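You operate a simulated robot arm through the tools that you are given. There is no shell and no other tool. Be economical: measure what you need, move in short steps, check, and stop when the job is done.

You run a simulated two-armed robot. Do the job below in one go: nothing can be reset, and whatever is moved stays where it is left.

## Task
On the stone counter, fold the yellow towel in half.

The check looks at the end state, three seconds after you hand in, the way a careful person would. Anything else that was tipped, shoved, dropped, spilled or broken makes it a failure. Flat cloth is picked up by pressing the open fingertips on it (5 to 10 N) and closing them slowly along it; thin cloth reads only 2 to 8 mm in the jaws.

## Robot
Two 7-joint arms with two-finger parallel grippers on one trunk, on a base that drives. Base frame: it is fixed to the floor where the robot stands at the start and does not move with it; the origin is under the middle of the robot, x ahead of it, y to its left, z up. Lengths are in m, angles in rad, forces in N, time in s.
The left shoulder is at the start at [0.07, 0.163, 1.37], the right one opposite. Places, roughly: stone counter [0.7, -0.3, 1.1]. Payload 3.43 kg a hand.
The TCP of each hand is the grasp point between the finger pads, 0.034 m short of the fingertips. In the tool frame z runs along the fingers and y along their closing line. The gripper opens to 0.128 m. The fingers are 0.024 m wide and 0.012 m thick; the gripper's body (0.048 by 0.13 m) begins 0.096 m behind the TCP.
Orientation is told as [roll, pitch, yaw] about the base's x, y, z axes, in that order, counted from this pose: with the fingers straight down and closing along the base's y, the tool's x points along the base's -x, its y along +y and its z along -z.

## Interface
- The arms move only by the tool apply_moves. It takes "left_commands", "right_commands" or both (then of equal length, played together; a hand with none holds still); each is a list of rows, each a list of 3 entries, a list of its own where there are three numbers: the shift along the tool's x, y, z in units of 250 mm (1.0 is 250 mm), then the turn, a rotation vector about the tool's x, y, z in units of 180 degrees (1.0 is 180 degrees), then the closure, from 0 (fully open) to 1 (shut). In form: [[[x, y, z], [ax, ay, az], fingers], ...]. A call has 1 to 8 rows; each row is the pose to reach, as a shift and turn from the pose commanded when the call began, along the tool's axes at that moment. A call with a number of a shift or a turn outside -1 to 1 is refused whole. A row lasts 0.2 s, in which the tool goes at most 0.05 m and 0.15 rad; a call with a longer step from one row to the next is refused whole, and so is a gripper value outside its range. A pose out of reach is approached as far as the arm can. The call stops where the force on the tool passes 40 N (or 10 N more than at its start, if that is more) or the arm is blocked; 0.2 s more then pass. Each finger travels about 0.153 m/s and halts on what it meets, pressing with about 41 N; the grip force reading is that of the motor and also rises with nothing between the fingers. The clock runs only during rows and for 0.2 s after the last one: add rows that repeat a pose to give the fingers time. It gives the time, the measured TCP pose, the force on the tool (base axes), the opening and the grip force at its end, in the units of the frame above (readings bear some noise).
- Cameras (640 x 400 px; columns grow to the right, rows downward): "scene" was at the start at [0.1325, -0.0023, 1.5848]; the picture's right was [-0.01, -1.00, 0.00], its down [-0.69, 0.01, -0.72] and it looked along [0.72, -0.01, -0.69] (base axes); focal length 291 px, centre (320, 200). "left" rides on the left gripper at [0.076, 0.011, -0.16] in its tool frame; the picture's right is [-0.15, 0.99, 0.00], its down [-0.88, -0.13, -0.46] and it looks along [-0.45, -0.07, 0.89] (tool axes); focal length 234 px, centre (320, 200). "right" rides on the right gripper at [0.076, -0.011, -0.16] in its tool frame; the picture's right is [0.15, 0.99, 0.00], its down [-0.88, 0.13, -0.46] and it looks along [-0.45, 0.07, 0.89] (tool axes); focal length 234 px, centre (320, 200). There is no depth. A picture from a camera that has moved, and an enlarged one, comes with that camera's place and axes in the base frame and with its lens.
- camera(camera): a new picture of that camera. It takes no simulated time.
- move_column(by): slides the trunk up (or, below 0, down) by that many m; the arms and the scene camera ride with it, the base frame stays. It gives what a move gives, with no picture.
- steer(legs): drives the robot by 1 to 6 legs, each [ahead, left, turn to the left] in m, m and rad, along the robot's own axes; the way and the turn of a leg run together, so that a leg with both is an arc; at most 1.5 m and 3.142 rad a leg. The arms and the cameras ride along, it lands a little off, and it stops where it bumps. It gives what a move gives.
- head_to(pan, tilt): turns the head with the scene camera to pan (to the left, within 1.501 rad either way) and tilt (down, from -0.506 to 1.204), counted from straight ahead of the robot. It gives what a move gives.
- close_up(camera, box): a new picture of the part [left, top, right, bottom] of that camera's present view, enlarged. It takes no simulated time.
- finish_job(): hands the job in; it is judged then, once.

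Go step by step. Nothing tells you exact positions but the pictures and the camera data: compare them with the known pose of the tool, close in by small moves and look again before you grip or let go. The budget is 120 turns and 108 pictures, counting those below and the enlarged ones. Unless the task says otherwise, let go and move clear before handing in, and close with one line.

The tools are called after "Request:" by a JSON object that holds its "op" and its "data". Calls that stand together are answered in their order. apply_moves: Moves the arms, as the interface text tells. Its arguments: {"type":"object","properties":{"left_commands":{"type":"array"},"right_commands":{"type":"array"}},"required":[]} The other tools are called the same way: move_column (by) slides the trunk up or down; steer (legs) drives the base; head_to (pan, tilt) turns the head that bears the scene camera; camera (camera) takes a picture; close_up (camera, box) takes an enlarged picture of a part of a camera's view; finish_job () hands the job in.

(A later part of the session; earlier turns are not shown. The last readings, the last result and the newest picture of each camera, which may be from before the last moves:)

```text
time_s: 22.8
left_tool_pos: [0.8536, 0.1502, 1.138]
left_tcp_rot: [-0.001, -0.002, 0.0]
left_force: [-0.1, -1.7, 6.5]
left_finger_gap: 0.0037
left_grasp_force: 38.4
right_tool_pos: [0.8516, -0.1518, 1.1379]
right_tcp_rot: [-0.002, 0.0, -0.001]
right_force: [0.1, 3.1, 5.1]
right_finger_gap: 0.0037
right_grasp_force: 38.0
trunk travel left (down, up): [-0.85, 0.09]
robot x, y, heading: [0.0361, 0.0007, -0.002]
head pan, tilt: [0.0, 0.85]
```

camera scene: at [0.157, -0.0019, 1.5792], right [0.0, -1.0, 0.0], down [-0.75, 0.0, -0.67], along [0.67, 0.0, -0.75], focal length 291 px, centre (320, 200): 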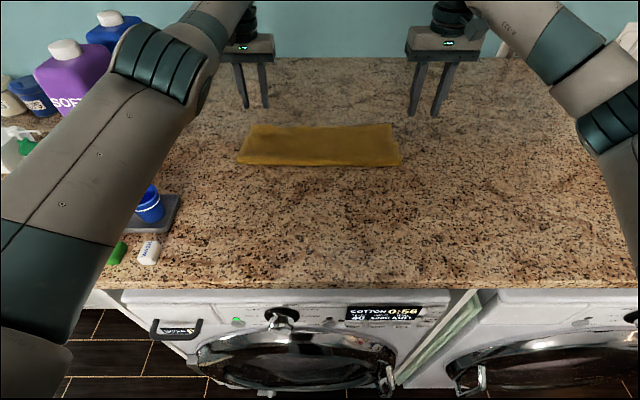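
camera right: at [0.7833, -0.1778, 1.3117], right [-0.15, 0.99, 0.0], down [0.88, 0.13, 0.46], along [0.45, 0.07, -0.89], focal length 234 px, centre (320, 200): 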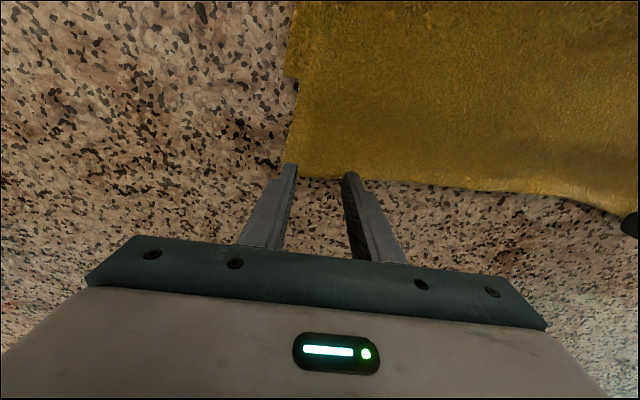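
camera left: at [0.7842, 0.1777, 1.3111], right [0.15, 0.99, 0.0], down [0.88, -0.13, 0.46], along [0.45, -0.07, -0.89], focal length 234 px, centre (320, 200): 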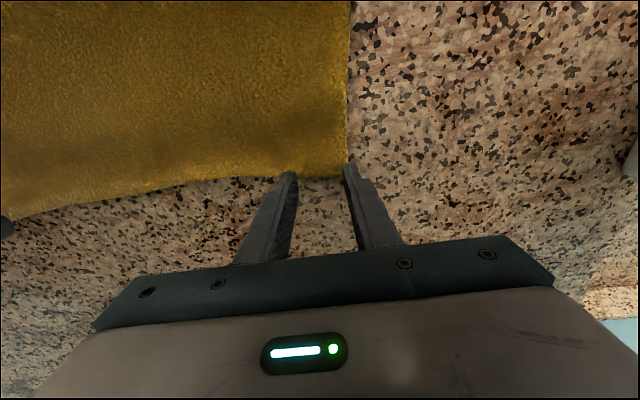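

Both jaws hold cloth (3.7 mm). I'll swing the edge up and back toward the robot so the bottom layer can lie out to x≈0.65.

Request:
{"op": "apply_moves", "data": {"left_commands": [[[0.06, 0, -0.16], [0, 0, 0], 1], [[0.16, 0, -0.3], [0, 0, 0], 1], [[0.3, 0, -0.42], [0, 0, 0], 1], [[0.48, 0, -0.5], [0, 0, 0], 1], [[0.66, 0, -0.52], [0, 0, 0], 1], [[0.82, 0, -0.48], [0, 0, 0], 1], [[0.94, 0, -0.42], [0, 0, 0], 1], [[0.94, 0, -0.42], [0, 0, 0], 1]], "right_commands": [[[0.06, 0, -0.16], [0, 0, 0], 1], [[0.16, 0, -0.3], [0, 0, 0], 1], [[0.3, 0, -0.42], [0, 0, 0], 1], [[0.48, 0, -0.5], [0, 0, 0], 1], [[0.66, 0, -0.52], [0, 0, 0], 1], [[0.82, 0, -0.48], [0, 0, 0], 1], [[0.94, 0, -0.42], [0, 0, 0], 1], [[0.94, 0, -0.42], [0, 0, 0], 1]]}}

Request:
{"op": "camera", "data": {"camera": "scene"}}

Request:
{"op": "camera", "data": {"camera": "left"}}

Request:
{"op": "camera", "data": {"camera": "right"}}

```text
time_s: 24.6
left_tool_pos: [0.62, 0.1522, 1.2418]
left_tcp_rot: [-0.002, -0.002, -0.001]
left_force: [1.3, -3.1, 0.6]
left_finger_gap: 0.0037
left_grasp_force: 37.9
right_tool_pos: [0.6183, -0.1501, 1.2405]
right_tcp_rot: [-0.001, 0.0, -0.003]
right_force: [0.5, 3.5, -0.7]
right_finger_gap: 0.0034
right_grasp_force: 38.0
trunk travel left (down, up): [-0.85, 0.09]
robot x, y, heading: [0.0358, -0.0006, 0.003]
head pan, tilt: [0.0, 0.85]
```

```text
74 pictures are left
camera scene: at [0.1675, -0.001, 1.578], right [0.0, -1.0, 0.0], down [-0.75, 0.0, -0.66], along [0.66, 0.0, -0.75], focal length 291 px, centre (320, 200)
```

scene: 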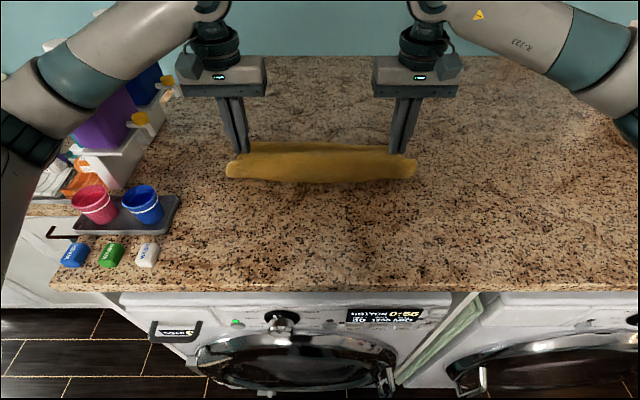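

```text
73 pictures are left
camera left: at [0.5442, 0.1652, 1.4023], right [0.15, 0.99, 0.0], down [0.88, -0.13, 0.46], along [0.45, -0.07, -0.89], focal length 234 px, centre (320, 200)
```

left: 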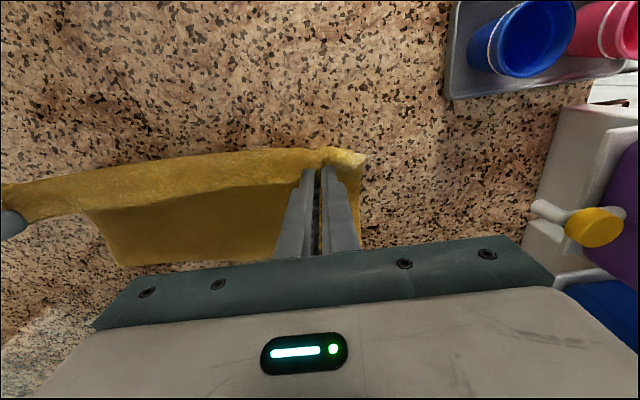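

```text
72 pictures are left
camera right: at [0.5421, -0.1614, 1.4005], right [-0.15, 0.99, 0.0], down [0.88, 0.13, 0.46], along [0.45, 0.07, -0.89], focal length 234 px, centre (320, 200)
```

right: 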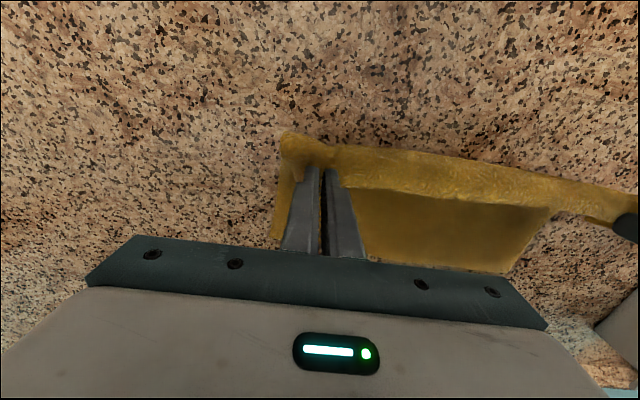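

The bottom far edge is at about x=0.775 on the right and 0.79 on the left. I'll carry the edge forward to land on it, with the grips about 12 mm short of the edge.

Request:
{"op": "apply_moves", "data": {"left_commands": [[[-0.12, 0, -0.068], [0, 0, 0], 1], [[-0.26, 0, -0.048], [0, 0, 0], 1], [[-0.38, 0, 0.012], [0, 0, 0], 1], [[-0.48, 0, 0.092], [0, 0, 0], 1], [[-0.56, 0, 0.192], [0, 0, 0], 1], [[-0.608, 0, 0.292], [0, 0, 0], 1], [[-0.632, 0, 0.35], [0, 0, 0], 1], [[-0.632, 0, 0.35], [0, 0, 0], 1]], "right_commands": [[[-0.112, 0, -0.068], [0, 0, 0], 1], [[-0.242, 0, -0.048], [0, 0, 0], 1], [[-0.353, 0, 0.012], [0, 0, 0], 1], [[-0.446, 0, 0.092], [0, 0, 0], 1], [[-0.52, 0, 0.192], [0, 0, 0], 1], [[-0.565, 0, 0.292], [0, 0, 0], 1], [[-0.588, 0, 0.35], [0, 0, 0], 1], [[-0.588, 0, 0.35], [0, 0, 0], 1]]}}

Request:
{"op": "camera", "data": {"camera": "scene"}}

Request:
{"op": "camera", "data": {"camera": "left"}}

Request:
{"op": "camera", "data": {"camera": "right"}}

```text
time_s: 26.4
left_tool_pos: [0.7777, 0.1505, 1.1538]
left_tcp_rot: [-0.002, 0.0, -0.001]
left_force: [-0.1, -3.5, 0.2]
left_finger_gap: 0.004
left_grasp_force: 38.8
right_tool_pos: [0.7666, -0.1528, 1.1525]
right_tcp_rot: [0.001, 0.001, -0.002]
right_force: [0.7, 2.9, 0.8]
right_finger_gap: 0.0037
right_grasp_force: 37.9
trunk travel left (down, up): [-0.85, 0.09]
robot x, y, heading: [0.0383, -0.0011, 0.003]
head pan, tilt: [0.0, 0.85]
```

```text
71 pictures are left
camera scene: at [0.1671, -0.0013, 1.578], right [0.0, -1.0, 0.0], down [-0.75, 0.0, -0.66], along [0.66, 0.0, -0.75], focal length 291 px, centre (320, 200)
```

scene: 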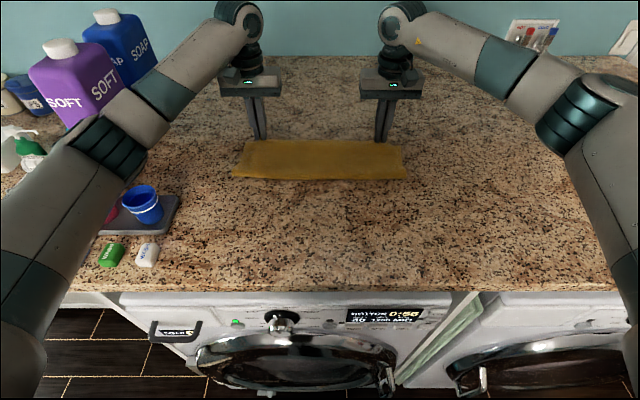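

```text
70 pictures are left
camera left: at [0.7022, 0.1631, 1.3146], right [0.15, 0.99, 0.0], down [0.88, -0.13, 0.46], along [0.45, -0.07, -0.89], focal length 234 px, centre (320, 200)
```

left: 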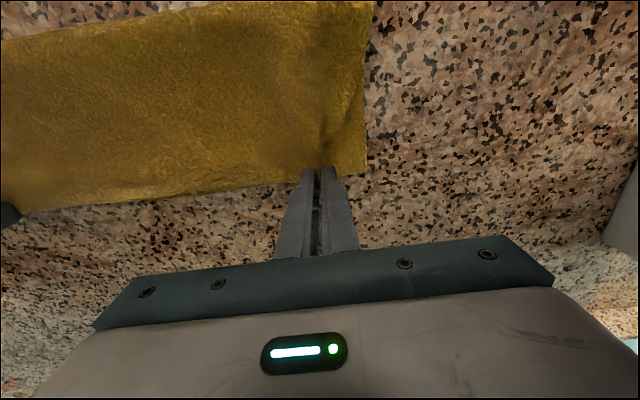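

```text
69 pictures are left
camera right: at [0.6908, -0.1632, 1.3133], right [-0.15, 0.99, 0.0], down [0.88, 0.13, 0.46], along [0.45, 0.07, -0.89], focal length 234 px, centre (320, 200)
```

right: 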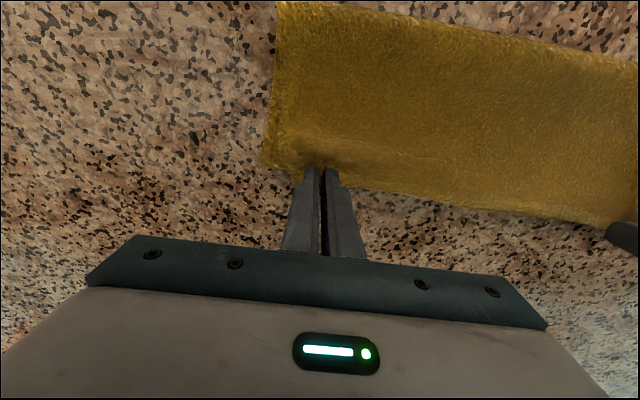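

Top and bottom edges now nearly coincide, with the crease at x≈0.65. I'll lower the last centimetre, release gently and lift off.

Request:
{"op": "apply_moves", "data": {"left_commands": [[[0, 0, 0.02], [0, 0, 0], 1], [[0, 0, 0.04], [0, 0, 0], 1], [[0, 0, 0.04], [0, 0, 0], 0.93], [[0, 0, 0.04], [0, 0, 0], 0.85], [[0, 0, 0.04], [0, 0, 0], 0.8], [[0, 0, -0.04], [0, 0, 0], 0.8], [[0, 0, -0.16], [0, 0, 0], 0.8], [[0, 0, -0.32], [0, 0, 0], 0.8]], "right_commands": [[[0, 0, 0.02], [0, 0, 0], 1], [[0, 0, 0.04], [0, 0, 0], 1], [[0, 0, 0.04], [0, 0, 0], 0.93], [[0, 0, 0.04], [0, 0, 0], 0.85], [[0, 0, 0.04], [0, 0, 0], 0.8], [[0, 0, -0.04], [0, 0, 0], 0.8], [[0, 0, -0.16], [0, 0, 0], 0.8], [[0, 0, -0.32], [0, 0, 0], 0.8]]}}

Request:
{"op": "close_up", "data": {"camera": "scene", "box": [220, 100, 420, 225]}}

Request:
{"op": "camera", "data": {"camera": "left"}}

Request:
{"op": "camera", "data": {"camera": "right"}}

```text
time_s: 28.2
left_tool_pos: [0.7785, 0.1513, 1.236]
left_tcp_rot: [0.0, -0.002, -0.001]
left_force: [-0.3, -0.5, -0.3]
left_finger_gap: 0.0255
left_grasp_force: 0.1
right_tool_pos: [0.7636, -0.1509, 1.2367]
right_tcp_rot: [0.001, -0.002, -0.003]
right_force: [0.0, 0.0, -0.5]
right_finger_gap: 0.0258
right_grasp_force: 0.0
trunk travel left (down, up): [-0.85, 0.09]
robot x, y, heading: [0.043, 0.0025, 0.002]
head pan, tilt: [0.0, 0.85]
```

```text
3.20 times, centred on (320, 162) of scene
camera zoom: at [0.1651, -0.0009, 1.578], right [0.0, -1.0, 0.0], down [-0.75, 0.0, -0.66], along [0.66, 0.0, -0.75], focal length 931 px, centre (320, 320)
```

zoom: 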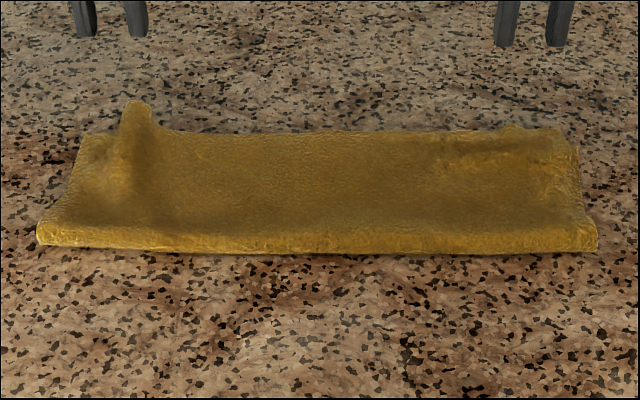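

```text
67 pictures are left
camera left: at [0.7023, 0.1644, 1.3964], right [0.15, 0.99, 0.0], down [0.88, -0.13, 0.46], along [0.45, -0.07, -0.89], focal length 234 px, centre (320, 200)
```

left: 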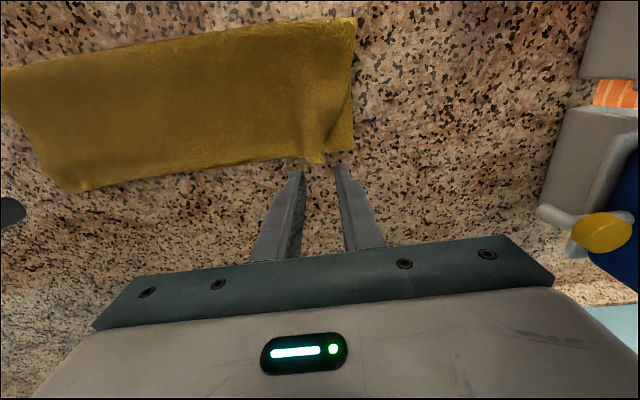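

```text
66 pictures are left
camera right: at [0.6879, -0.1624, 1.3957], right [-0.14, 0.99, 0.0], down [0.88, 0.13, 0.46], along [0.45, 0.07, -0.89], focal length 234 px, centre (320, 200)
```

right: 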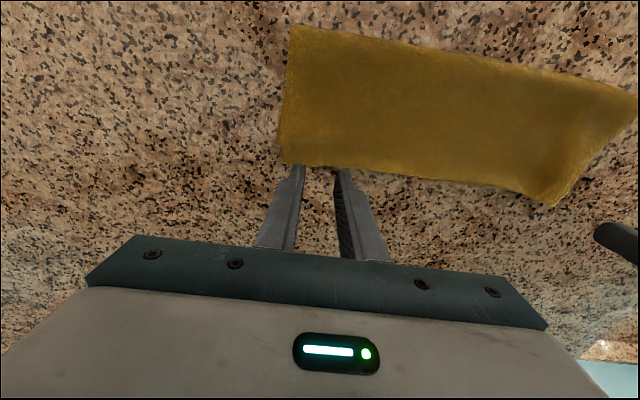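

The edges look aligned, but a small pinch ridge is left at the left grip. I'll wait a moment with the hands raised and moved outward, then look again.

Request:
{"op": "apply_moves", "data": {"left_commands": [[[0, 0.1, -0.05], [0, 0, 0], 0.8], [[0, 0.2, -0.1], [0, 0, 0], 0.9], [[0, 0.28, -0.1], [0, 0, 0], 1], [[0, 0.28, -0.1], [0, 0, 0], 1], [[0, 0.28, -0.1], [0, 0, 0], 1], [[0, 0.28, -0.1], [0, 0, 0], 1]], "right_commands": [[[0, -0.1, -0.05], [0, 0, 0], 0.8], [[0, -0.2, -0.1], [0, 0, 0], 0.9], [[0, -0.28, -0.1], [0, 0, 0], 1], [[0, -0.28, -0.1], [0, 0, 0], 1], [[0, -0.28, -0.1], [0, 0, 0], 1], [[0, -0.28, -0.1], [0, 0, 0], 1]]}}

Request:
{"op": "close_up", "data": {"camera": "scene", "box": [220, 100, 420, 225]}}

Request:
{"op": "close_up", "data": {"camera": "left", "box": [160, 0, 400, 200]}}

Request:
{"op": "close_up", "data": {"camera": "right", "box": [240, 0, 480, 200]}}

```text
time_s: 29.6
left_tool_pos: [0.7787, 0.2211, 1.2576]
left_tcp_rot: [-0.001, 0.001, -0.003]
left_force: [0.7, 0.2, -0.3]
left_finger_gap: 0.0
left_grasp_force: 33.0
right_tool_pos: [0.767, -0.2215, 1.259]
right_tcp_rot: [0.0, -0.001, 0.0]
right_force: [0.1, 0.5, -0.1]
right_finger_gap: 0.0
right_grasp_force: 32.9
trunk travel left (down, up): [-0.85, 0.09]
robot x, y, heading: [0.0402, -0.0007, 0.0]
head pan, tilt: [0.0, 0.85]
```

```text
3.20 times, centred on (320, 162) of scene
camera zoom: at [0.1677, -0.0014, 1.578], right [0.0, -1.0, 0.0], down [-0.75, 0.0, -0.66], along [0.66, 0.0, -0.75], focal length 931 px, centre (320, 320)
```

zoom: 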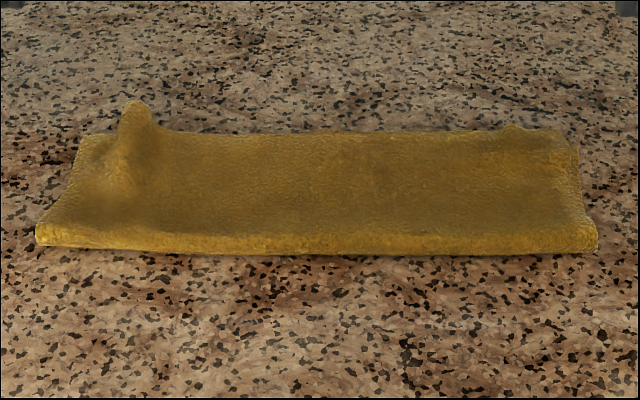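

```text
2.00 times, centred on (280, 100) of left
camera zoom: at [0.7033, 0.2342, 1.4195], right [0.15, 0.99, 0.0], down [0.88, -0.13, 0.46], along [0.45, -0.07, -0.89], focal length 468 px, centre (400, 400)
```

zoom: 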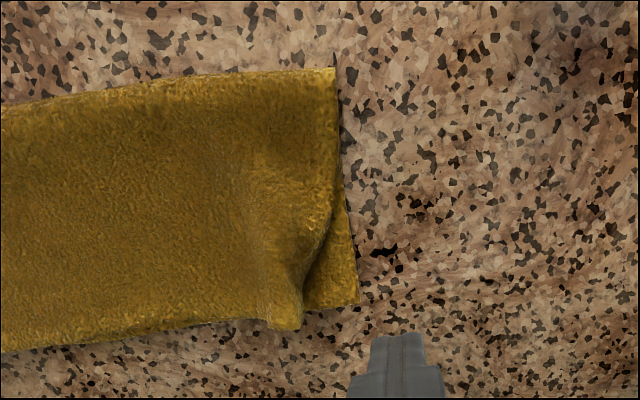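

```text
2.00 times, centred on (360, 100) of right
camera zoom: at [0.6911, -0.2326, 1.4181], right [-0.15, 0.99, 0.0], down [0.88, 0.13, 0.46], along [0.45, 0.07, -0.89], focal length 468 px, centre (240, 400)
```

zoom: 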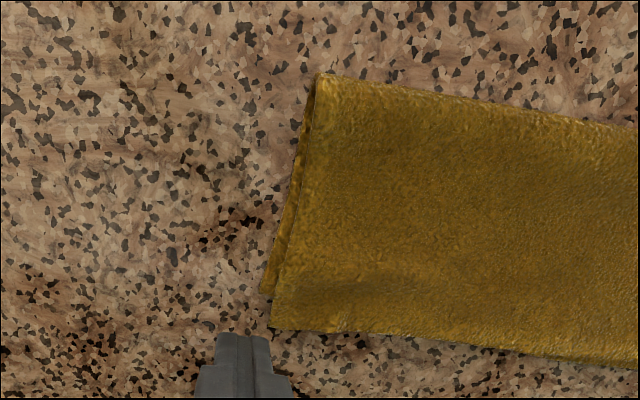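

The right side is clean. On the left the top corner is still pinched into a ridge about 3.5 cm high at (0.786, 0.147), so I'll look closer before smoothing it.

Request:
{"op": "close_up", "data": {"camera": "left", "box": [260, 80, 360, 180]}}

Request:
{"op": "close_up", "data": {"camera": "scene", "box": [225, 125, 285, 185]}}

Request:
{"op": "close_up", "data": {"camera": "right", "box": [500, 60, 640, 200]}}

```text
4.00 times, centred on (310, 130) of left
camera zoom: at [0.7033, 0.2342, 1.4195], right [0.15, 0.99, 0.0], down [0.88, -0.13, 0.46], along [0.45, -0.07, -0.89], focal length 937 px, centre (360, 480)
```

zoom: 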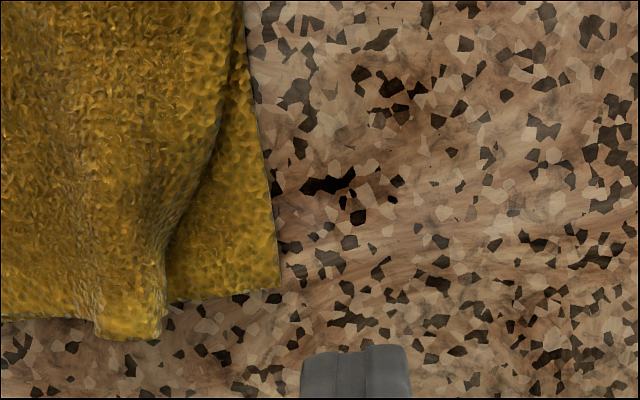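

```text
6.67 times, centred on (255, 155) of scene
camera zoom: at [0.1677, -0.0014, 1.578], right [0.0, -1.0, 0.0], down [-0.75, 0.0, -0.66], along [0.66, 0.0, -0.75], focal length 1940 px, centre (753, 500)
```

zoom: 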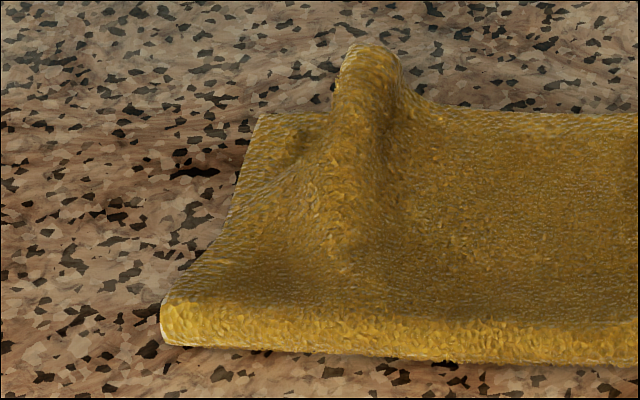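

```text
2.86 times, centred on (570, 130) of right
camera zoom: at [0.6911, -0.2326, 1.4181], right [-0.15, 0.99, 0.0], down [0.88, 0.13, 0.46], along [0.45, 0.07, -0.89], focal length 669 px, centre (-394, 400)
```

zoom: 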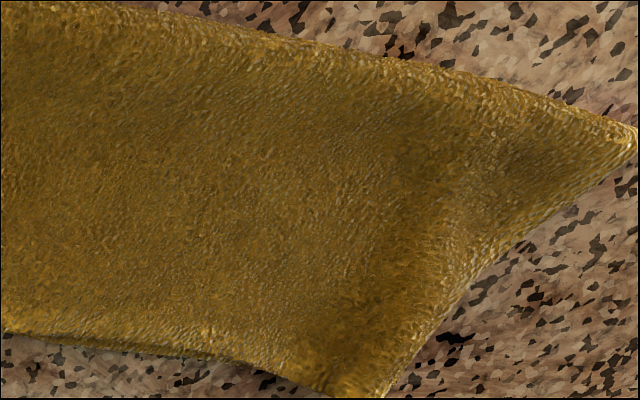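

The ridge is a standing fold with the corner hanging on its outer side. I'll pinch it near the top, lift, shift outward, then lower while moving back so the corner trails out flat.

Request:
{"op": "apply_moves", "data": {"left_commands": [[[0, -0.1, 0], [0, 0, 0], 0.85], [[0, -0.2, 0.05], [0, 0, 0], 0.7], [[0, -0.292, 0.15], [0, 0, 0], 0.58], [[0, -0.292, 0.25], [0, 0, 0], 0.58], [[0, -0.292, 0.25], [0, 0, 0], 0.58]]}}

Request:
{"op": "close_up", "data": {"camera": "left", "box": [220, 60, 420, 260]}}

Request:
{"op": "close_up", "data": {"camera": "scene", "box": [225, 95, 305, 185]}}

```text
time_s: 30.8
left_tool_pos: [0.778, 0.1467, 1.1951]
left_tcp_rot: [-0.001, -0.001, -0.002]
left_force: [-0.6, 0.7, 0.7]
left_finger_gap: 0.0539
left_grasp_force: 0.1
right_tool_pos: [0.767, -0.223, 1.2584]
right_tcp_rot: [0.0, -0.001, 0.0]
right_force: [-0.3, 0.4, -0.6]
right_finger_gap: 0.0
right_grasp_force: 33.3
trunk travel left (down, up): [-0.85, 0.09]
robot x, y, heading: [0.0373, 0.002, 0.0]
head pan, tilt: [0.0, 0.85]
```

```text
2.00 times, centred on (320, 160) of left
camera zoom: at [0.7027, 0.1594, 1.3565], right [0.15, 0.99, 0.0], down [0.88, -0.13, 0.46], along [0.45, -0.07, -0.89], focal length 468 px, centre (320, 280)
```

zoom: 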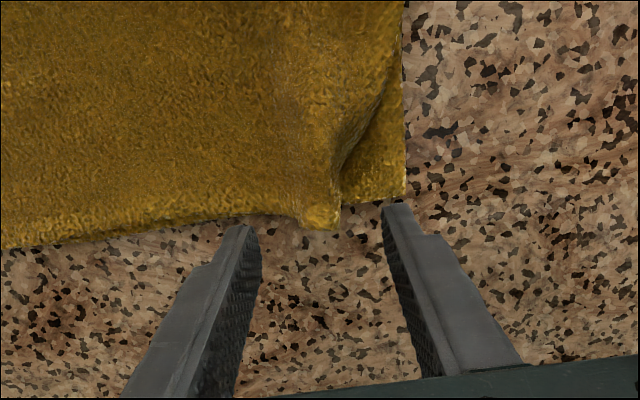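

```text
4.44 times, centred on (265, 140) of scene
camera zoom: at [0.167, -0.0014, 1.578], right [0.0, -1.0, 0.0], down [-0.75, 0.0, -0.66], along [0.66, 0.0, -0.75], focal length 1293 px, centre (564, 467)
```

zoom: 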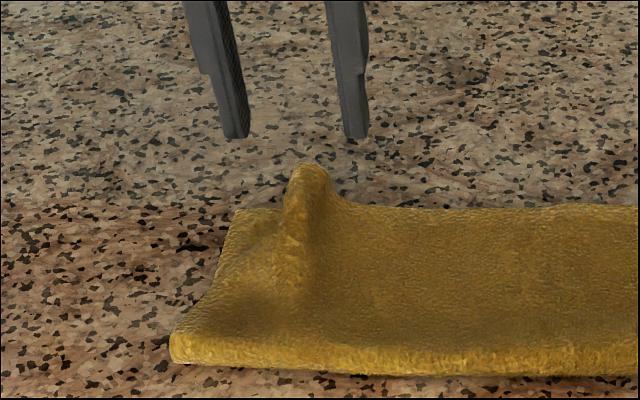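

The ridge runs between the fingers, ending at x≈0.783. I'll lower to straddle its upper part and close.

Request:
{"op": "apply_moves", "data": {"left_commands": [[[0.02, 0, 0.08], [0, 0, 0], 0.58], [[0.02, 0, 0.16], [0, 0, 0], 0.58], [[0.02, 0, 0.175], [0, 0, 0], 0.65], [[0.02, 0, 0.175], [0, 0, 0], 0.75], [[0.02, 0, 0.175], [0, 0, 0], 0.88], [[0.02, 0, 0.175], [0, 0, 0], 1], [[0.02, 0, 0.175], [0, 0, 0], 1]]}}

Request:
{"op": "close_up", "data": {"camera": "scene", "box": [225, 95, 305, 185]}}

Request:
{"op": "close_up", "data": {"camera": "left", "box": [220, 60, 420, 260]}}

```text
time_s: 32.4
left_tool_pos: [0.7739, 0.1475, 1.1524]
left_tcp_rot: [-0.002, 0.0, -0.003]
left_force: [-0.1, 0.3, -0.5]
left_finger_gap: 0.0045
left_grasp_force: 38.7
right_tool_pos: [0.7672, -0.2218, 1.2586]
right_tcp_rot: [-0.002, 0.001, -0.003]
right_force: [0.4, -0.1, 0.2]
right_finger_gap: 0.0
right_grasp_force: 33.0
trunk travel left (down, up): [-0.85, 0.09]
robot x, y, heading: [0.0377, -0.0017, -0.006]
head pan, tilt: [0.0, 0.85]
```

```text
4.44 times, centred on (265, 140) of scene
camera zoom: at [0.1673, -0.0013, 1.578], right [0.0, -1.0, 0.0], down [-0.75, 0.0, -0.66], along [0.66, 0.0, -0.75], focal length 1293 px, centre (564, 467)
```

zoom: 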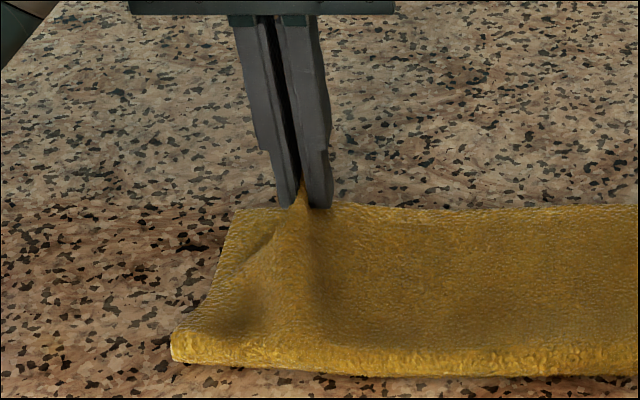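

```text
2.00 times, centred on (320, 160) of left
camera zoom: at [0.6979, 0.1598, 1.3128], right [0.15, 0.99, 0.0], down [0.88, -0.13, 0.46], along [0.45, -0.07, -0.89], focal length 468 px, centre (320, 280)
```

zoom: 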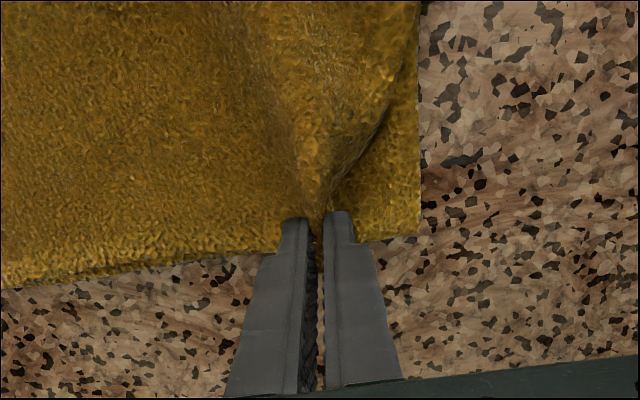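

I've got the ridge (4.5 mm). I'll lift about 4 cm and move about 4 cm outward, then look.

Request:
{"op": "apply_moves", "data": {"left_commands": [[[0, 0.02, -0.08], [0, 0, 0], 1], [[0, 0.06, -0.15], [0, 0, 0], 1], [[0, 0.1, -0.16], [0, 0, 0], 1], [[0, 0.14, -0.16], [0, 0, 0], 1], [[0, 0.14, -0.16], [0, 0, 0], 1]]}}

Request:
{"op": "close_up", "data": {"camera": "scene", "box": [220, 90, 320, 190]}}

Request:
{"op": "close_up", "data": {"camera": "left", "box": [220, 60, 420, 260]}}

```text
time_s: 33.6
left_tool_pos: [0.7736, 0.1837, 1.1925]
left_tcp_rot: [-0.002, 0.001, 0.0]
left_force: [-0.2, 0.1, -0.9]
left_finger_gap: 0.0045
left_grasp_force: 39.1
right_tool_pos: [0.7666, -0.2204, 1.2583]
right_tcp_rot: [0.001, 0.0, -0.001]
right_force: [-0.4, 0.1, 0.3]
right_finger_gap: 0.0
right_grasp_force: 33.0
trunk travel left (down, up): [-0.85, 0.09]
robot x, y, heading: [0.0386, -0.0034, 0.002]
head pan, tilt: [0.0, 0.85]
```

```text
4.00 times, centred on (270, 140) of scene
camera zoom: at [0.1672, -0.0015, 1.578], right [0.0, -1.0, 0.0], down [-0.75, 0.0, -0.66], along [0.66, 0.0, -0.75], focal length 1164 px, centre (520, 440)
```

zoom: 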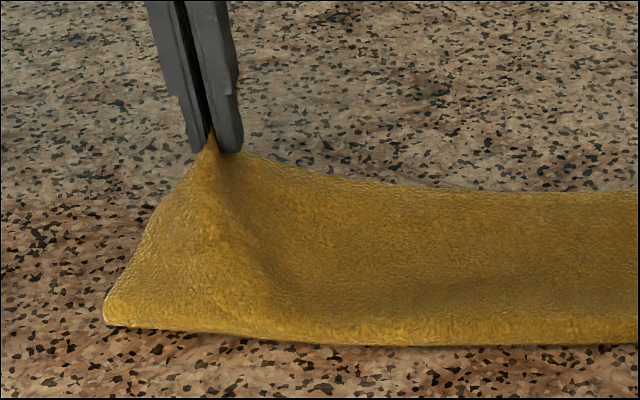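

```text
2.00 times, centred on (320, 160) of left
camera zoom: at [0.6981, 0.1967, 1.3538], right [0.15, 0.99, 0.0], down [0.88, -0.13, 0.46], along [0.45, -0.07, -0.89], focal length 468 px, centre (320, 280)
```

zoom: 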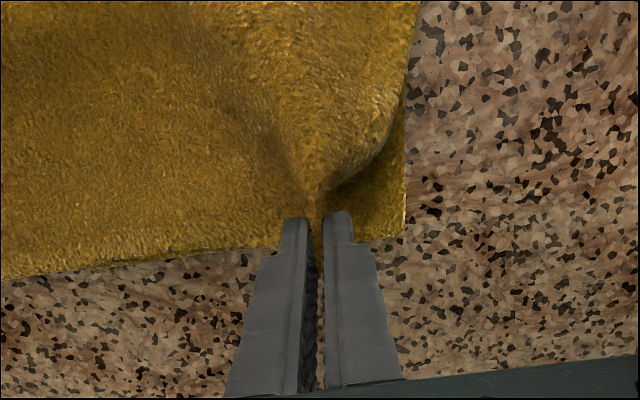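

The whole corner hangs from the jaws. I'll lower it at about y=0.18 and open slowly so the fingers spread it, then rise.

Request:
{"op": "apply_moves", "data": {"left_commands": [[[0, 0.01, 0.08], [0, 0, 0], 1], [[0, 0.01, 0.15], [0, 0, 0], 1], [[0, 0.01, 0.182], [0, 0, 0], 1], [[0, 0.01, 0.182], [0, 0, 0], 0.9], [[0, 0.01, 0.182], [0, 0, 0], 0.78], [[0, 0.01, 0.182], [0, 0, 0], 0.65], [[0, 0.01, 0.08], [0, 0, 0], 0.65], [[0, 0.01, -0.1], [0, 0, 0], 0.65]]}}

Request:
{"op": "close_up", "data": {"camera": "scene", "box": [220, 90, 320, 190]}}

Request:
{"op": "close_up", "data": {"camera": "left", "box": [180, 0, 420, 200]}}

```text
time_s: 35.4
left_tool_pos: [0.7725, 0.1858, 1.2187]
left_tcp_rot: [0.001, 0.0, -0.001]
left_force: [0.2, 0.2, 0.4]
left_finger_gap: 0.0449
left_grasp_force: 0.0
right_tool_pos: [0.7666, -0.2231, 1.2588]
right_tcp_rot: [0.002, -0.002, -0.001]
right_force: [-0.4, 0.1, -1.1]
right_finger_gap: 0.0
right_grasp_force: 33.4
trunk travel left (down, up): [-0.85, 0.09]
robot x, y, heading: [0.0394, 0.0032, -0.0]
head pan, tilt: [0.0, 0.85]
```

```text
4.00 times, centred on (270, 140) of scene
camera zoom: at [0.1657, -0.0018, 1.578], right [0.0, -1.0, 0.0], down [-0.75, 0.0, -0.66], along [0.66, 0.0, -0.75], focal length 1164 px, centre (520, 440)
```

zoom: 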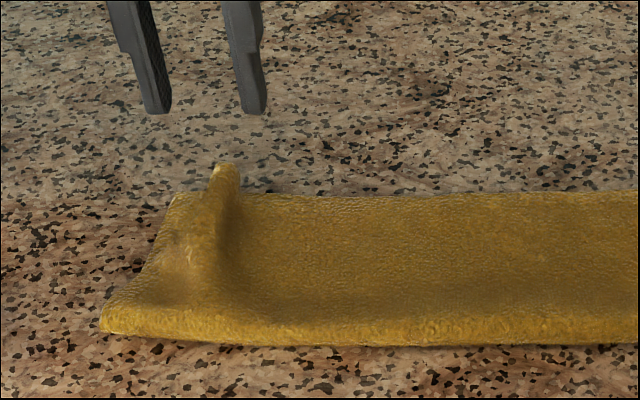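

```text
2.00 times, centred on (300, 100) of left
camera zoom: at [0.697, 0.1973, 1.3816], right [0.15, 0.99, 0.0], down [0.88, -0.13, 0.46], along [0.45, -0.07, -0.89], focal length 468 px, centre (360, 400)
```

zoom: 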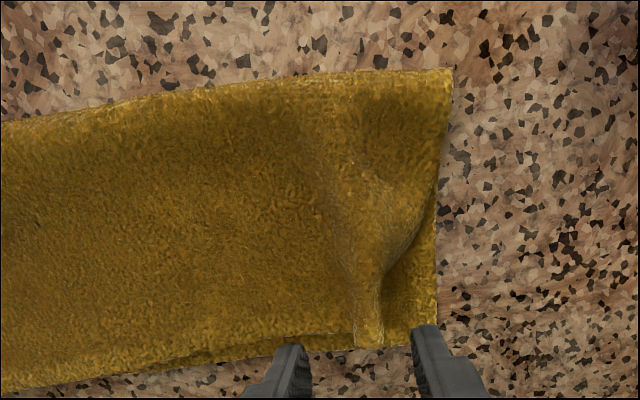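

The ridge and the left end of both layers moved outward together by about 3 cm. I'll check the whole towel.

Request:
{"op": "close_up", "data": {"camera": "scene", "box": [210, 90, 430, 220]}}

Request:
{"op": "close_up", "data": {"camera": "right", "box": [240, 0, 480, 200]}}

```text
2.91 times, centred on (320, 155) of scene
camera zoom: at [0.1657, -0.0018, 1.578], right [0.0, -1.0, 0.0], down [-0.75, 0.0, -0.66], along [0.66, 0.0, -0.75], focal length 846 px, centre (320, 331)
```

zoom: 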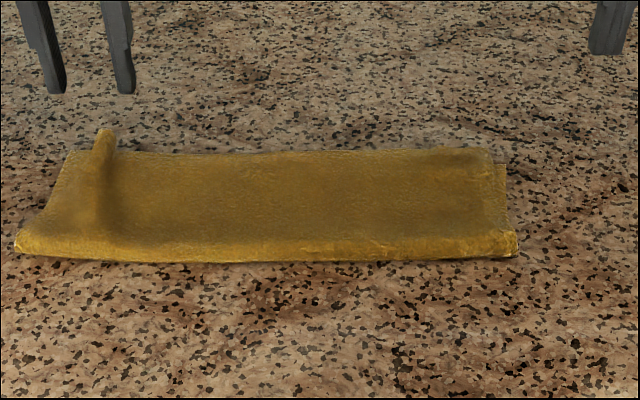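

```text
2.00 times, centred on (360, 100) of right
camera zoom: at [0.6893, -0.233, 1.4188], right [-0.15, 0.99, 0.0], down [0.88, 0.13, 0.46], along [0.45, 0.07, -0.89], focal length 468 px, centre (240, 400)
```

zoom: 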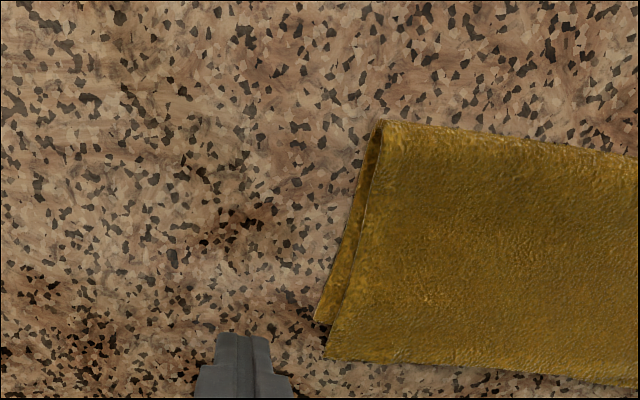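

The whole towel slid about 4 cm left, which is harmless. The ridge stays set after a low release, so this time I'll pinch it, lift about 6 cm and release in the air so the corner can spread as it falls.

Request:
{"op": "apply_moves", "data": {"left_commands": [[[0, 0.013, 0.13], [0, 0, 0], 0.65], [[0, 0.013, 0.266], [0, 0, 0], 0.65], [[0, 0.013, 0.266], [0, 0, 0], 0.8], [[0, 0.013, 0.266], [0, 0, 0], 1], [[0, 0.013, 0.266], [0, 0, 0], 1], [[0.015, 0.0, 0.14], [0, 0, 0], 1], [[0.035, -0.02, 0.03], [0, 0, 0], 1], [[0.035, -0.02, 0.03], [0, 0, 0], 1]]}}

Request:
{"op": "close_up", "data": {"camera": "scene", "box": [210, 90, 430, 220]}}

Request:
{"op": "close_up", "data": {"camera": "left", "box": [220, 60, 420, 260]}}

```text
time_s: 37.2
left_tool_pos: [0.7673, 0.1803, 1.2111]
left_tcp_rot: [0.0, -0.001, -0.003]
left_force: [0.1, -0.7, 0.1]
left_finger_gap: 0.0046
left_grasp_force: 38.7
right_tool_pos: [0.7683, -0.2209, 1.2585]
right_tcp_rot: [0.001, 0.0, -0.001]
right_force: [0.5, -0.4, 0.2]
right_finger_gap: 0.0
right_grasp_force: 33.3
trunk travel left (down, up): [-0.85, 0.09]
robot x, y, heading: [0.0405, 0.0009, -0.0]
head pan, tilt: [0.0, 0.85]
```

```text
2.91 times, centred on (320, 155) of scene
camera zoom: at [0.1681, -0.0011, 1.5779], right [0.0, -1.0, 0.0], down [-0.75, 0.0, -0.66], along [0.66, 0.0, -0.75], focal length 846 px, centre (320, 331)
```

zoom: 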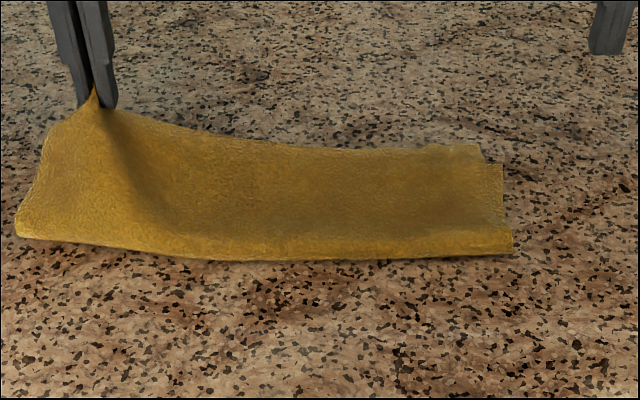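

```text
2.00 times, centred on (320, 160) of left
camera zoom: at [0.6909, 0.193, 1.3722], right [0.15, 0.99, 0.0], down [0.88, -0.13, 0.46], along [0.45, -0.07, -0.89], focal length 468 px, centre (320, 280)
```

zoom: 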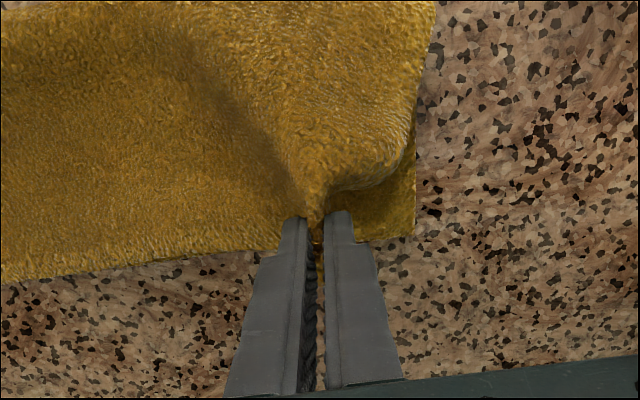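

Held in the air with the corner spread around the jaws. Opening quickly here now.

Request:
{"op": "apply_moves", "data": {"left_commands": [[[0, 0, 0], [0, 0, 0], 0.3], [[0, 0, 0], [0, 0, 0], 0.3], [[0, 0, 0], [0, 0, 0], 0.3], [[0, 0, -0.1], [0, 0, 0], 0.3], [[0, 0, -0.2], [0, 0, 0], 0.4], [[0, 0.1, -0.2], [0, 0, 0], 0.6], [[0, 0.2, -0.2], [0, 0, 0], 0.8], [[0, 0.28, -0.2], [0, 0, 0], 1]]}}

Request:
{"op": "close_up", "data": {"camera": "scene", "box": [210, 90, 430, 220]}}

Request:
{"op": "close_up", "data": {"camera": "left", "box": [160, 0, 400, 200]}}

```text
time_s: 39.0
left_tool_pos: [0.7628, 0.2435, 1.2636]
left_tcp_rot: [0.002, -0.004, -0.006]
left_force: [0.2, 0.2, 0.5]
left_finger_gap: 0.0
left_grasp_force: 33.5
right_tool_pos: [0.7643, -0.2271, 1.2603]
right_tcp_rot: [0.004, -0.001, 0.0]
right_force: [-0.1, -0.5, 0.7]
right_finger_gap: 0.0
right_grasp_force: 32.7
trunk travel left (down, up): [-0.85, 0.09]
robot x, y, heading: [0.0401, -0.0024, 0.001]
head pan, tilt: [0.0, 0.85]
```

```text
2.91 times, centred on (320, 155) of scene
camera zoom: at [0.1648, -0.0069, 1.5784], right [0.0, -1.0, 0.0], down [-0.75, 0.0, -0.66], along [0.66, 0.0, -0.75], focal length 846 px, centre (320, 331)
```

zoom: 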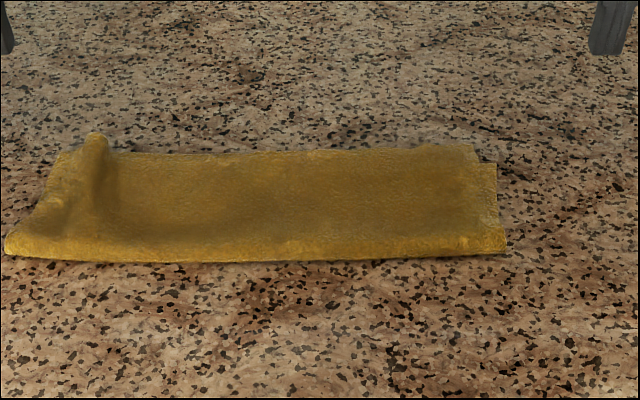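

```text
2.00 times, centred on (280, 100) of left
camera zoom: at [0.6866, 0.2557, 1.4243], right [0.15, 0.99, 0.0], down [0.88, -0.14, 0.46], along [0.45, -0.07, -0.89], focal length 468 px, centre (400, 400)
```

zoom: 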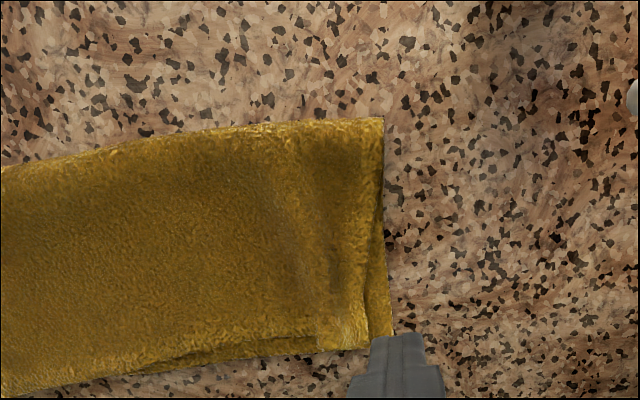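

Much better: the ridge is now low, about 2 cm, with the top corner's edge about 1.5 cm inside the bottom one. I'll pat it down with the closed fingers, rolling it gently outward.

Request:
{"op": "apply_moves", "data": {"left_commands": [[[0, -0.12, 0.1], [0, 0, 0], 1], [[-0.02, -0.22, 0.24], [0, 0, 0], 1], [[-0.02, -0.22, 0.36], [0, 0, 0], 1], [[-0.02, -0.2, 0.42], [0, 0, 0], 1], [[-0.02, -0.17, 0.46], [0, 0, 0], 1], [[-0.02, -0.14, 0.482], [0, 0, 0], 1], [[-0.02, -0.12, 0.485], [0, 0, 0], 1], [[-0.02, -0.12, 0.485], [0, 0, 0], 1]]}}

Request:
{"op": "close_up", "data": {"camera": "left", "box": [200, 60, 440, 260]}}

Request:
{"op": "close_up", "data": {"camera": "scene", "box": [210, 90, 430, 220]}}

```text
time_s: 40.8
left_tool_pos: [0.7689, 0.2183, 1.1411]
left_tcp_rot: [0.001, -0.008, -0.004]
left_force: [2.0, -5.1, 26.6]
left_finger_gap: 0.0001
left_grasp_force: 33.1
right_tool_pos: [0.7637, -0.2242, 1.2592]
right_tcp_rot: [0.003, -0.004, -0.003]
right_force: [0.3, 0.5, -0.4]
right_finger_gap: 0.0
right_grasp_force: 32.7
trunk travel left (down, up): [-0.85, 0.09]
robot x, y, heading: [0.0394, -0.0004, -0.004]
head pan, tilt: [0.0, 0.85]
```

```text
2.00 times, centred on (320, 160) of left
camera zoom: at [0.6923, 0.2307, 1.3022], right [0.15, 0.99, 0.0], down [0.88, -0.13, 0.46], along [0.46, -0.07, -0.89], focal length 468 px, centre (320, 280)
```

zoom: 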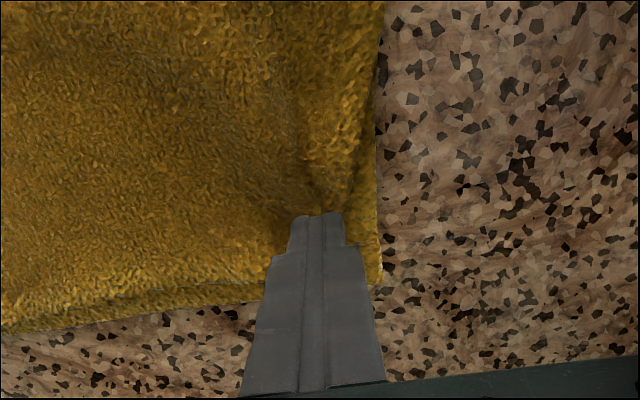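

```text
2.91 times, centred on (320, 155) of scene
camera zoom: at [0.1635, -0.0043, 1.5786], right [0.0, -1.0, 0.0], down [-0.75, 0.0, -0.66], along [0.66, 0.0, -0.75], focal length 846 px, centre (320, 331)
```

zoom: 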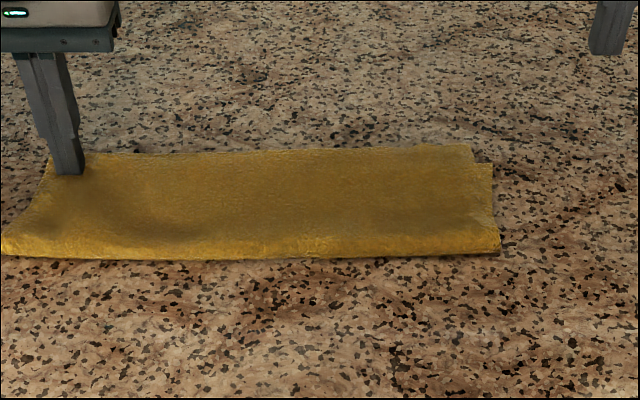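

Looks flattened. I'll lift straight up and inspect.

Request:
{"op": "apply_moves", "data": {"left_commands": [[[0, 0, -0.08], [0, 0, 0], 1], [[0, 0, -0.24], [0, 0, 0], 1], [[0, 0, -0.42], [0, 0, 0], 1], [[0, 0.12, -0.46], [0, 0, 0], 1], [[0, 0.2, -0.46], [0, 0, 0], 1], [[0, 0.2, -0.46], [0, 0, 0], 1]]}}

Request:
{"op": "close_up", "data": {"camera": "left", "box": [100, 0, 400, 200]}}

Request:
{"op": "close_up", "data": {"camera": "scene", "box": [200, 90, 420, 220]}}

Request:
{"op": "close_up", "data": {"camera": "right", "box": [280, 0, 640, 220]}}

```text
time_s: 42.2
left_tool_pos: [0.7644, 0.2593, 1.2639]
left_tcp_rot: [0.007, -0.009, -0.005]
left_force: [-0.1, 0.4, -0.1]
left_finger_gap: 0.0002
left_grasp_force: 32.8
right_tool_pos: [0.7612, -0.234, 1.2588]
right_tcp_rot: [0.009, -0.007, -0.002]
right_force: [0.2, 0.0, -0.6]
right_finger_gap: 0.0
right_grasp_force: 33.3
trunk travel left (down, up): [-0.85, 0.09]
robot x, y, heading: [0.0375, 0.0024, -0.003]
head pan, tilt: [0.0, 0.85]
```

```text
2.00 times, centred on (250, 100) of left
camera zoom: at [0.6878, 0.2706, 1.4241], right [0.15, 0.99, 0.01], down [0.88, -0.14, 0.46], along [0.46, -0.06, -0.89], focal length 468 px, centre (460, 400)
```

zoom: 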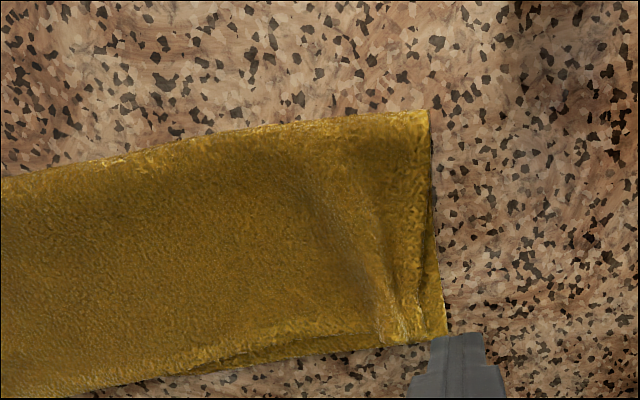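

```text
2.91 times, centred on (310, 155) of scene
camera zoom: at [0.1604, -0.0153, 1.5791], right [0.0, -1.0, -0.01], down [-0.75, 0.01, -0.66], along [0.66, 0.01, -0.75], focal length 846 px, centre (349, 331)
```

zoom: 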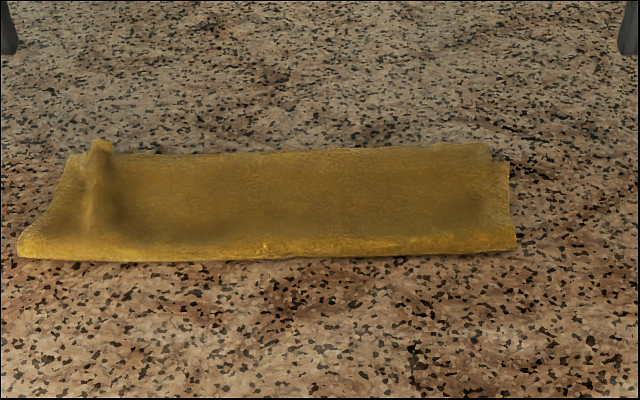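

```text
1.78 times, centred on (460, 110) of right
camera zoom: at [0.6845, -0.2453, 1.4196], right [-0.14, 0.99, 0.01], down [0.88, 0.12, 0.46], along [0.46, 0.07, -0.89], focal length 416 px, centre (71, 360)
```

zoom: 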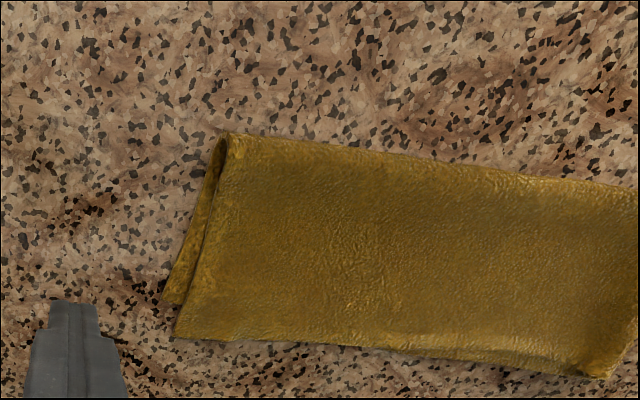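

The left ridge is now low and the left edges match within about 1 cm. On the right, however, the top corner overhangs by 2.8 cm in x and sits 1.4 cm inward, so I'll regrip that corner and lay it back; first I'll move above it.

Request:
{"op": "apply_moves", "data": {"right_commands": [[[-0.03, 0.13, 0.02], [0, 0, 0], 0.9], [[-0.08, 0.27, 0.08], [0, 0, 0], 0.8], [[-0.12, 0.4, 0.18], [0, 0, 0], 0.69], [[-0.168, 0.536, 0.28], [0, 0, 0], 0.69], [[-0.168, 0.536, 0.39], [0, 0, 0], 0.69], [[-0.168, 0.536, 0.39], [0, 0, 0], 0.69]]}}

Request:
{"op": "close_up", "data": {"camera": "right", "box": [160, 0, 480, 200]}}

```text
time_s: 43.6
left_tool_pos: [0.7633, 0.2595, 1.264]
left_tcp_rot: [0.006, -0.008, -0.004]
left_force: [-0.1, -0.3, -0.5]
left_finger_gap: 0.0001
left_grasp_force: 33.4
right_tool_pos: [0.8031, -0.0986, 1.1644]
right_tcp_rot: [0.008, -0.006, -0.002]
right_force: [-0.2, 0.1, -0.3]
right_finger_gap: 0.0399
right_grasp_force: 0.0
trunk travel left (down, up): [-0.85, 0.09]
robot x, y, heading: [0.0398, -0.0, -0.003]
head pan, tilt: [0.0, 0.85]
```

```text
2.00 times, centred on (320, 100) of right
camera zoom: at [0.725, -0.11, 1.3233], right [-0.15, 0.99, 0.01], down [0.88, 0.12, 0.46], along [0.46, 0.07, -0.89], focal length 468 px, centre (320, 400)
```

zoom: 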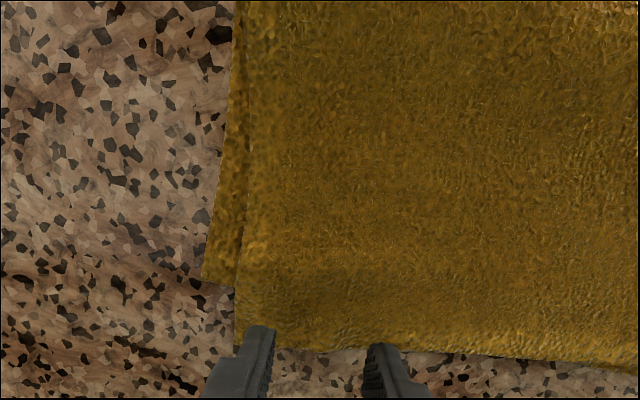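

The fingers are over the top corner, whose edge is at x≈0.812. I'll lower to light contact.

Request:
{"op": "apply_moves", "data": {"right_commands": [[[0.012, 0, 0.05], [0, 0, 0], 0.69], [[0.012, 0, 0.09], [0, 0, 0], 0.69], [[0.012, 0, 0.106], [0, 0, 0], 0.69], [[0.012, 0, 0.106], [0, 0, 0], 0.69]]}}

```text
time_s: 44.6
left_tool_pos: [0.7627, 0.2603, 1.2635]
left_tcp_rot: [0.006, -0.007, -0.003]
left_force: [-0.6, 0.3, -0.2]
left_finger_gap: 0.0
left_grasp_force: 33.0
right_tool_pos: [0.7987, -0.0975, 1.1383]
right_tcp_rot: [0.01, -0.007, -0.002]
right_force: [-0.6, -0.7, 7.4]
right_finger_gap: 0.0398
right_grasp_force: 0.0
trunk travel left (down, up): [-0.85, 0.09]
robot x, y, heading: [0.0359, 0.0016, 0.001]
head pan, tilt: [0.0, 0.85]
```

Contact is 7 N, which is right. Closing slowly.

Request:
{"op": "apply_moves", "data": {"right_commands": [[[0, 0, 0], [0, 0, 0], 0.74], [[0, 0, 0], [0, 0, 0], 0.79], [[0, 0, 0], [0, 0, 0], 0.84], [[0, 0, 0], [0, 0, 0], 0.89], [[0, 0, 0], [0, 0, 0], 0.94], [[0, 0, 0], [0, 0, 0], 1], [[0, 0, 0], [0, 0, 0], 1]]}}

```text
time_s: 46.2
left_tool_pos: [0.7639, 0.2606, 1.2627]
left_tcp_rot: [0.007, -0.008, -0.004]
left_force: [0.1, 0.5, 0.0]
left_finger_gap: 0.0001
left_grasp_force: 32.8
right_tool_pos: [0.7987, -0.0959, 1.1385]
right_tcp_rot: [0.01, -0.008, -0.002]
right_force: [0.1, 1.3, 11.6]
right_finger_gap: 0.0053
right_grasp_force: 39.6
trunk travel left (down, up): [-0.85, 0.09]
robot x, y, heading: [0.0365, -0.0019, -0.002]
head pan, tilt: [0.0, 0.85]
```

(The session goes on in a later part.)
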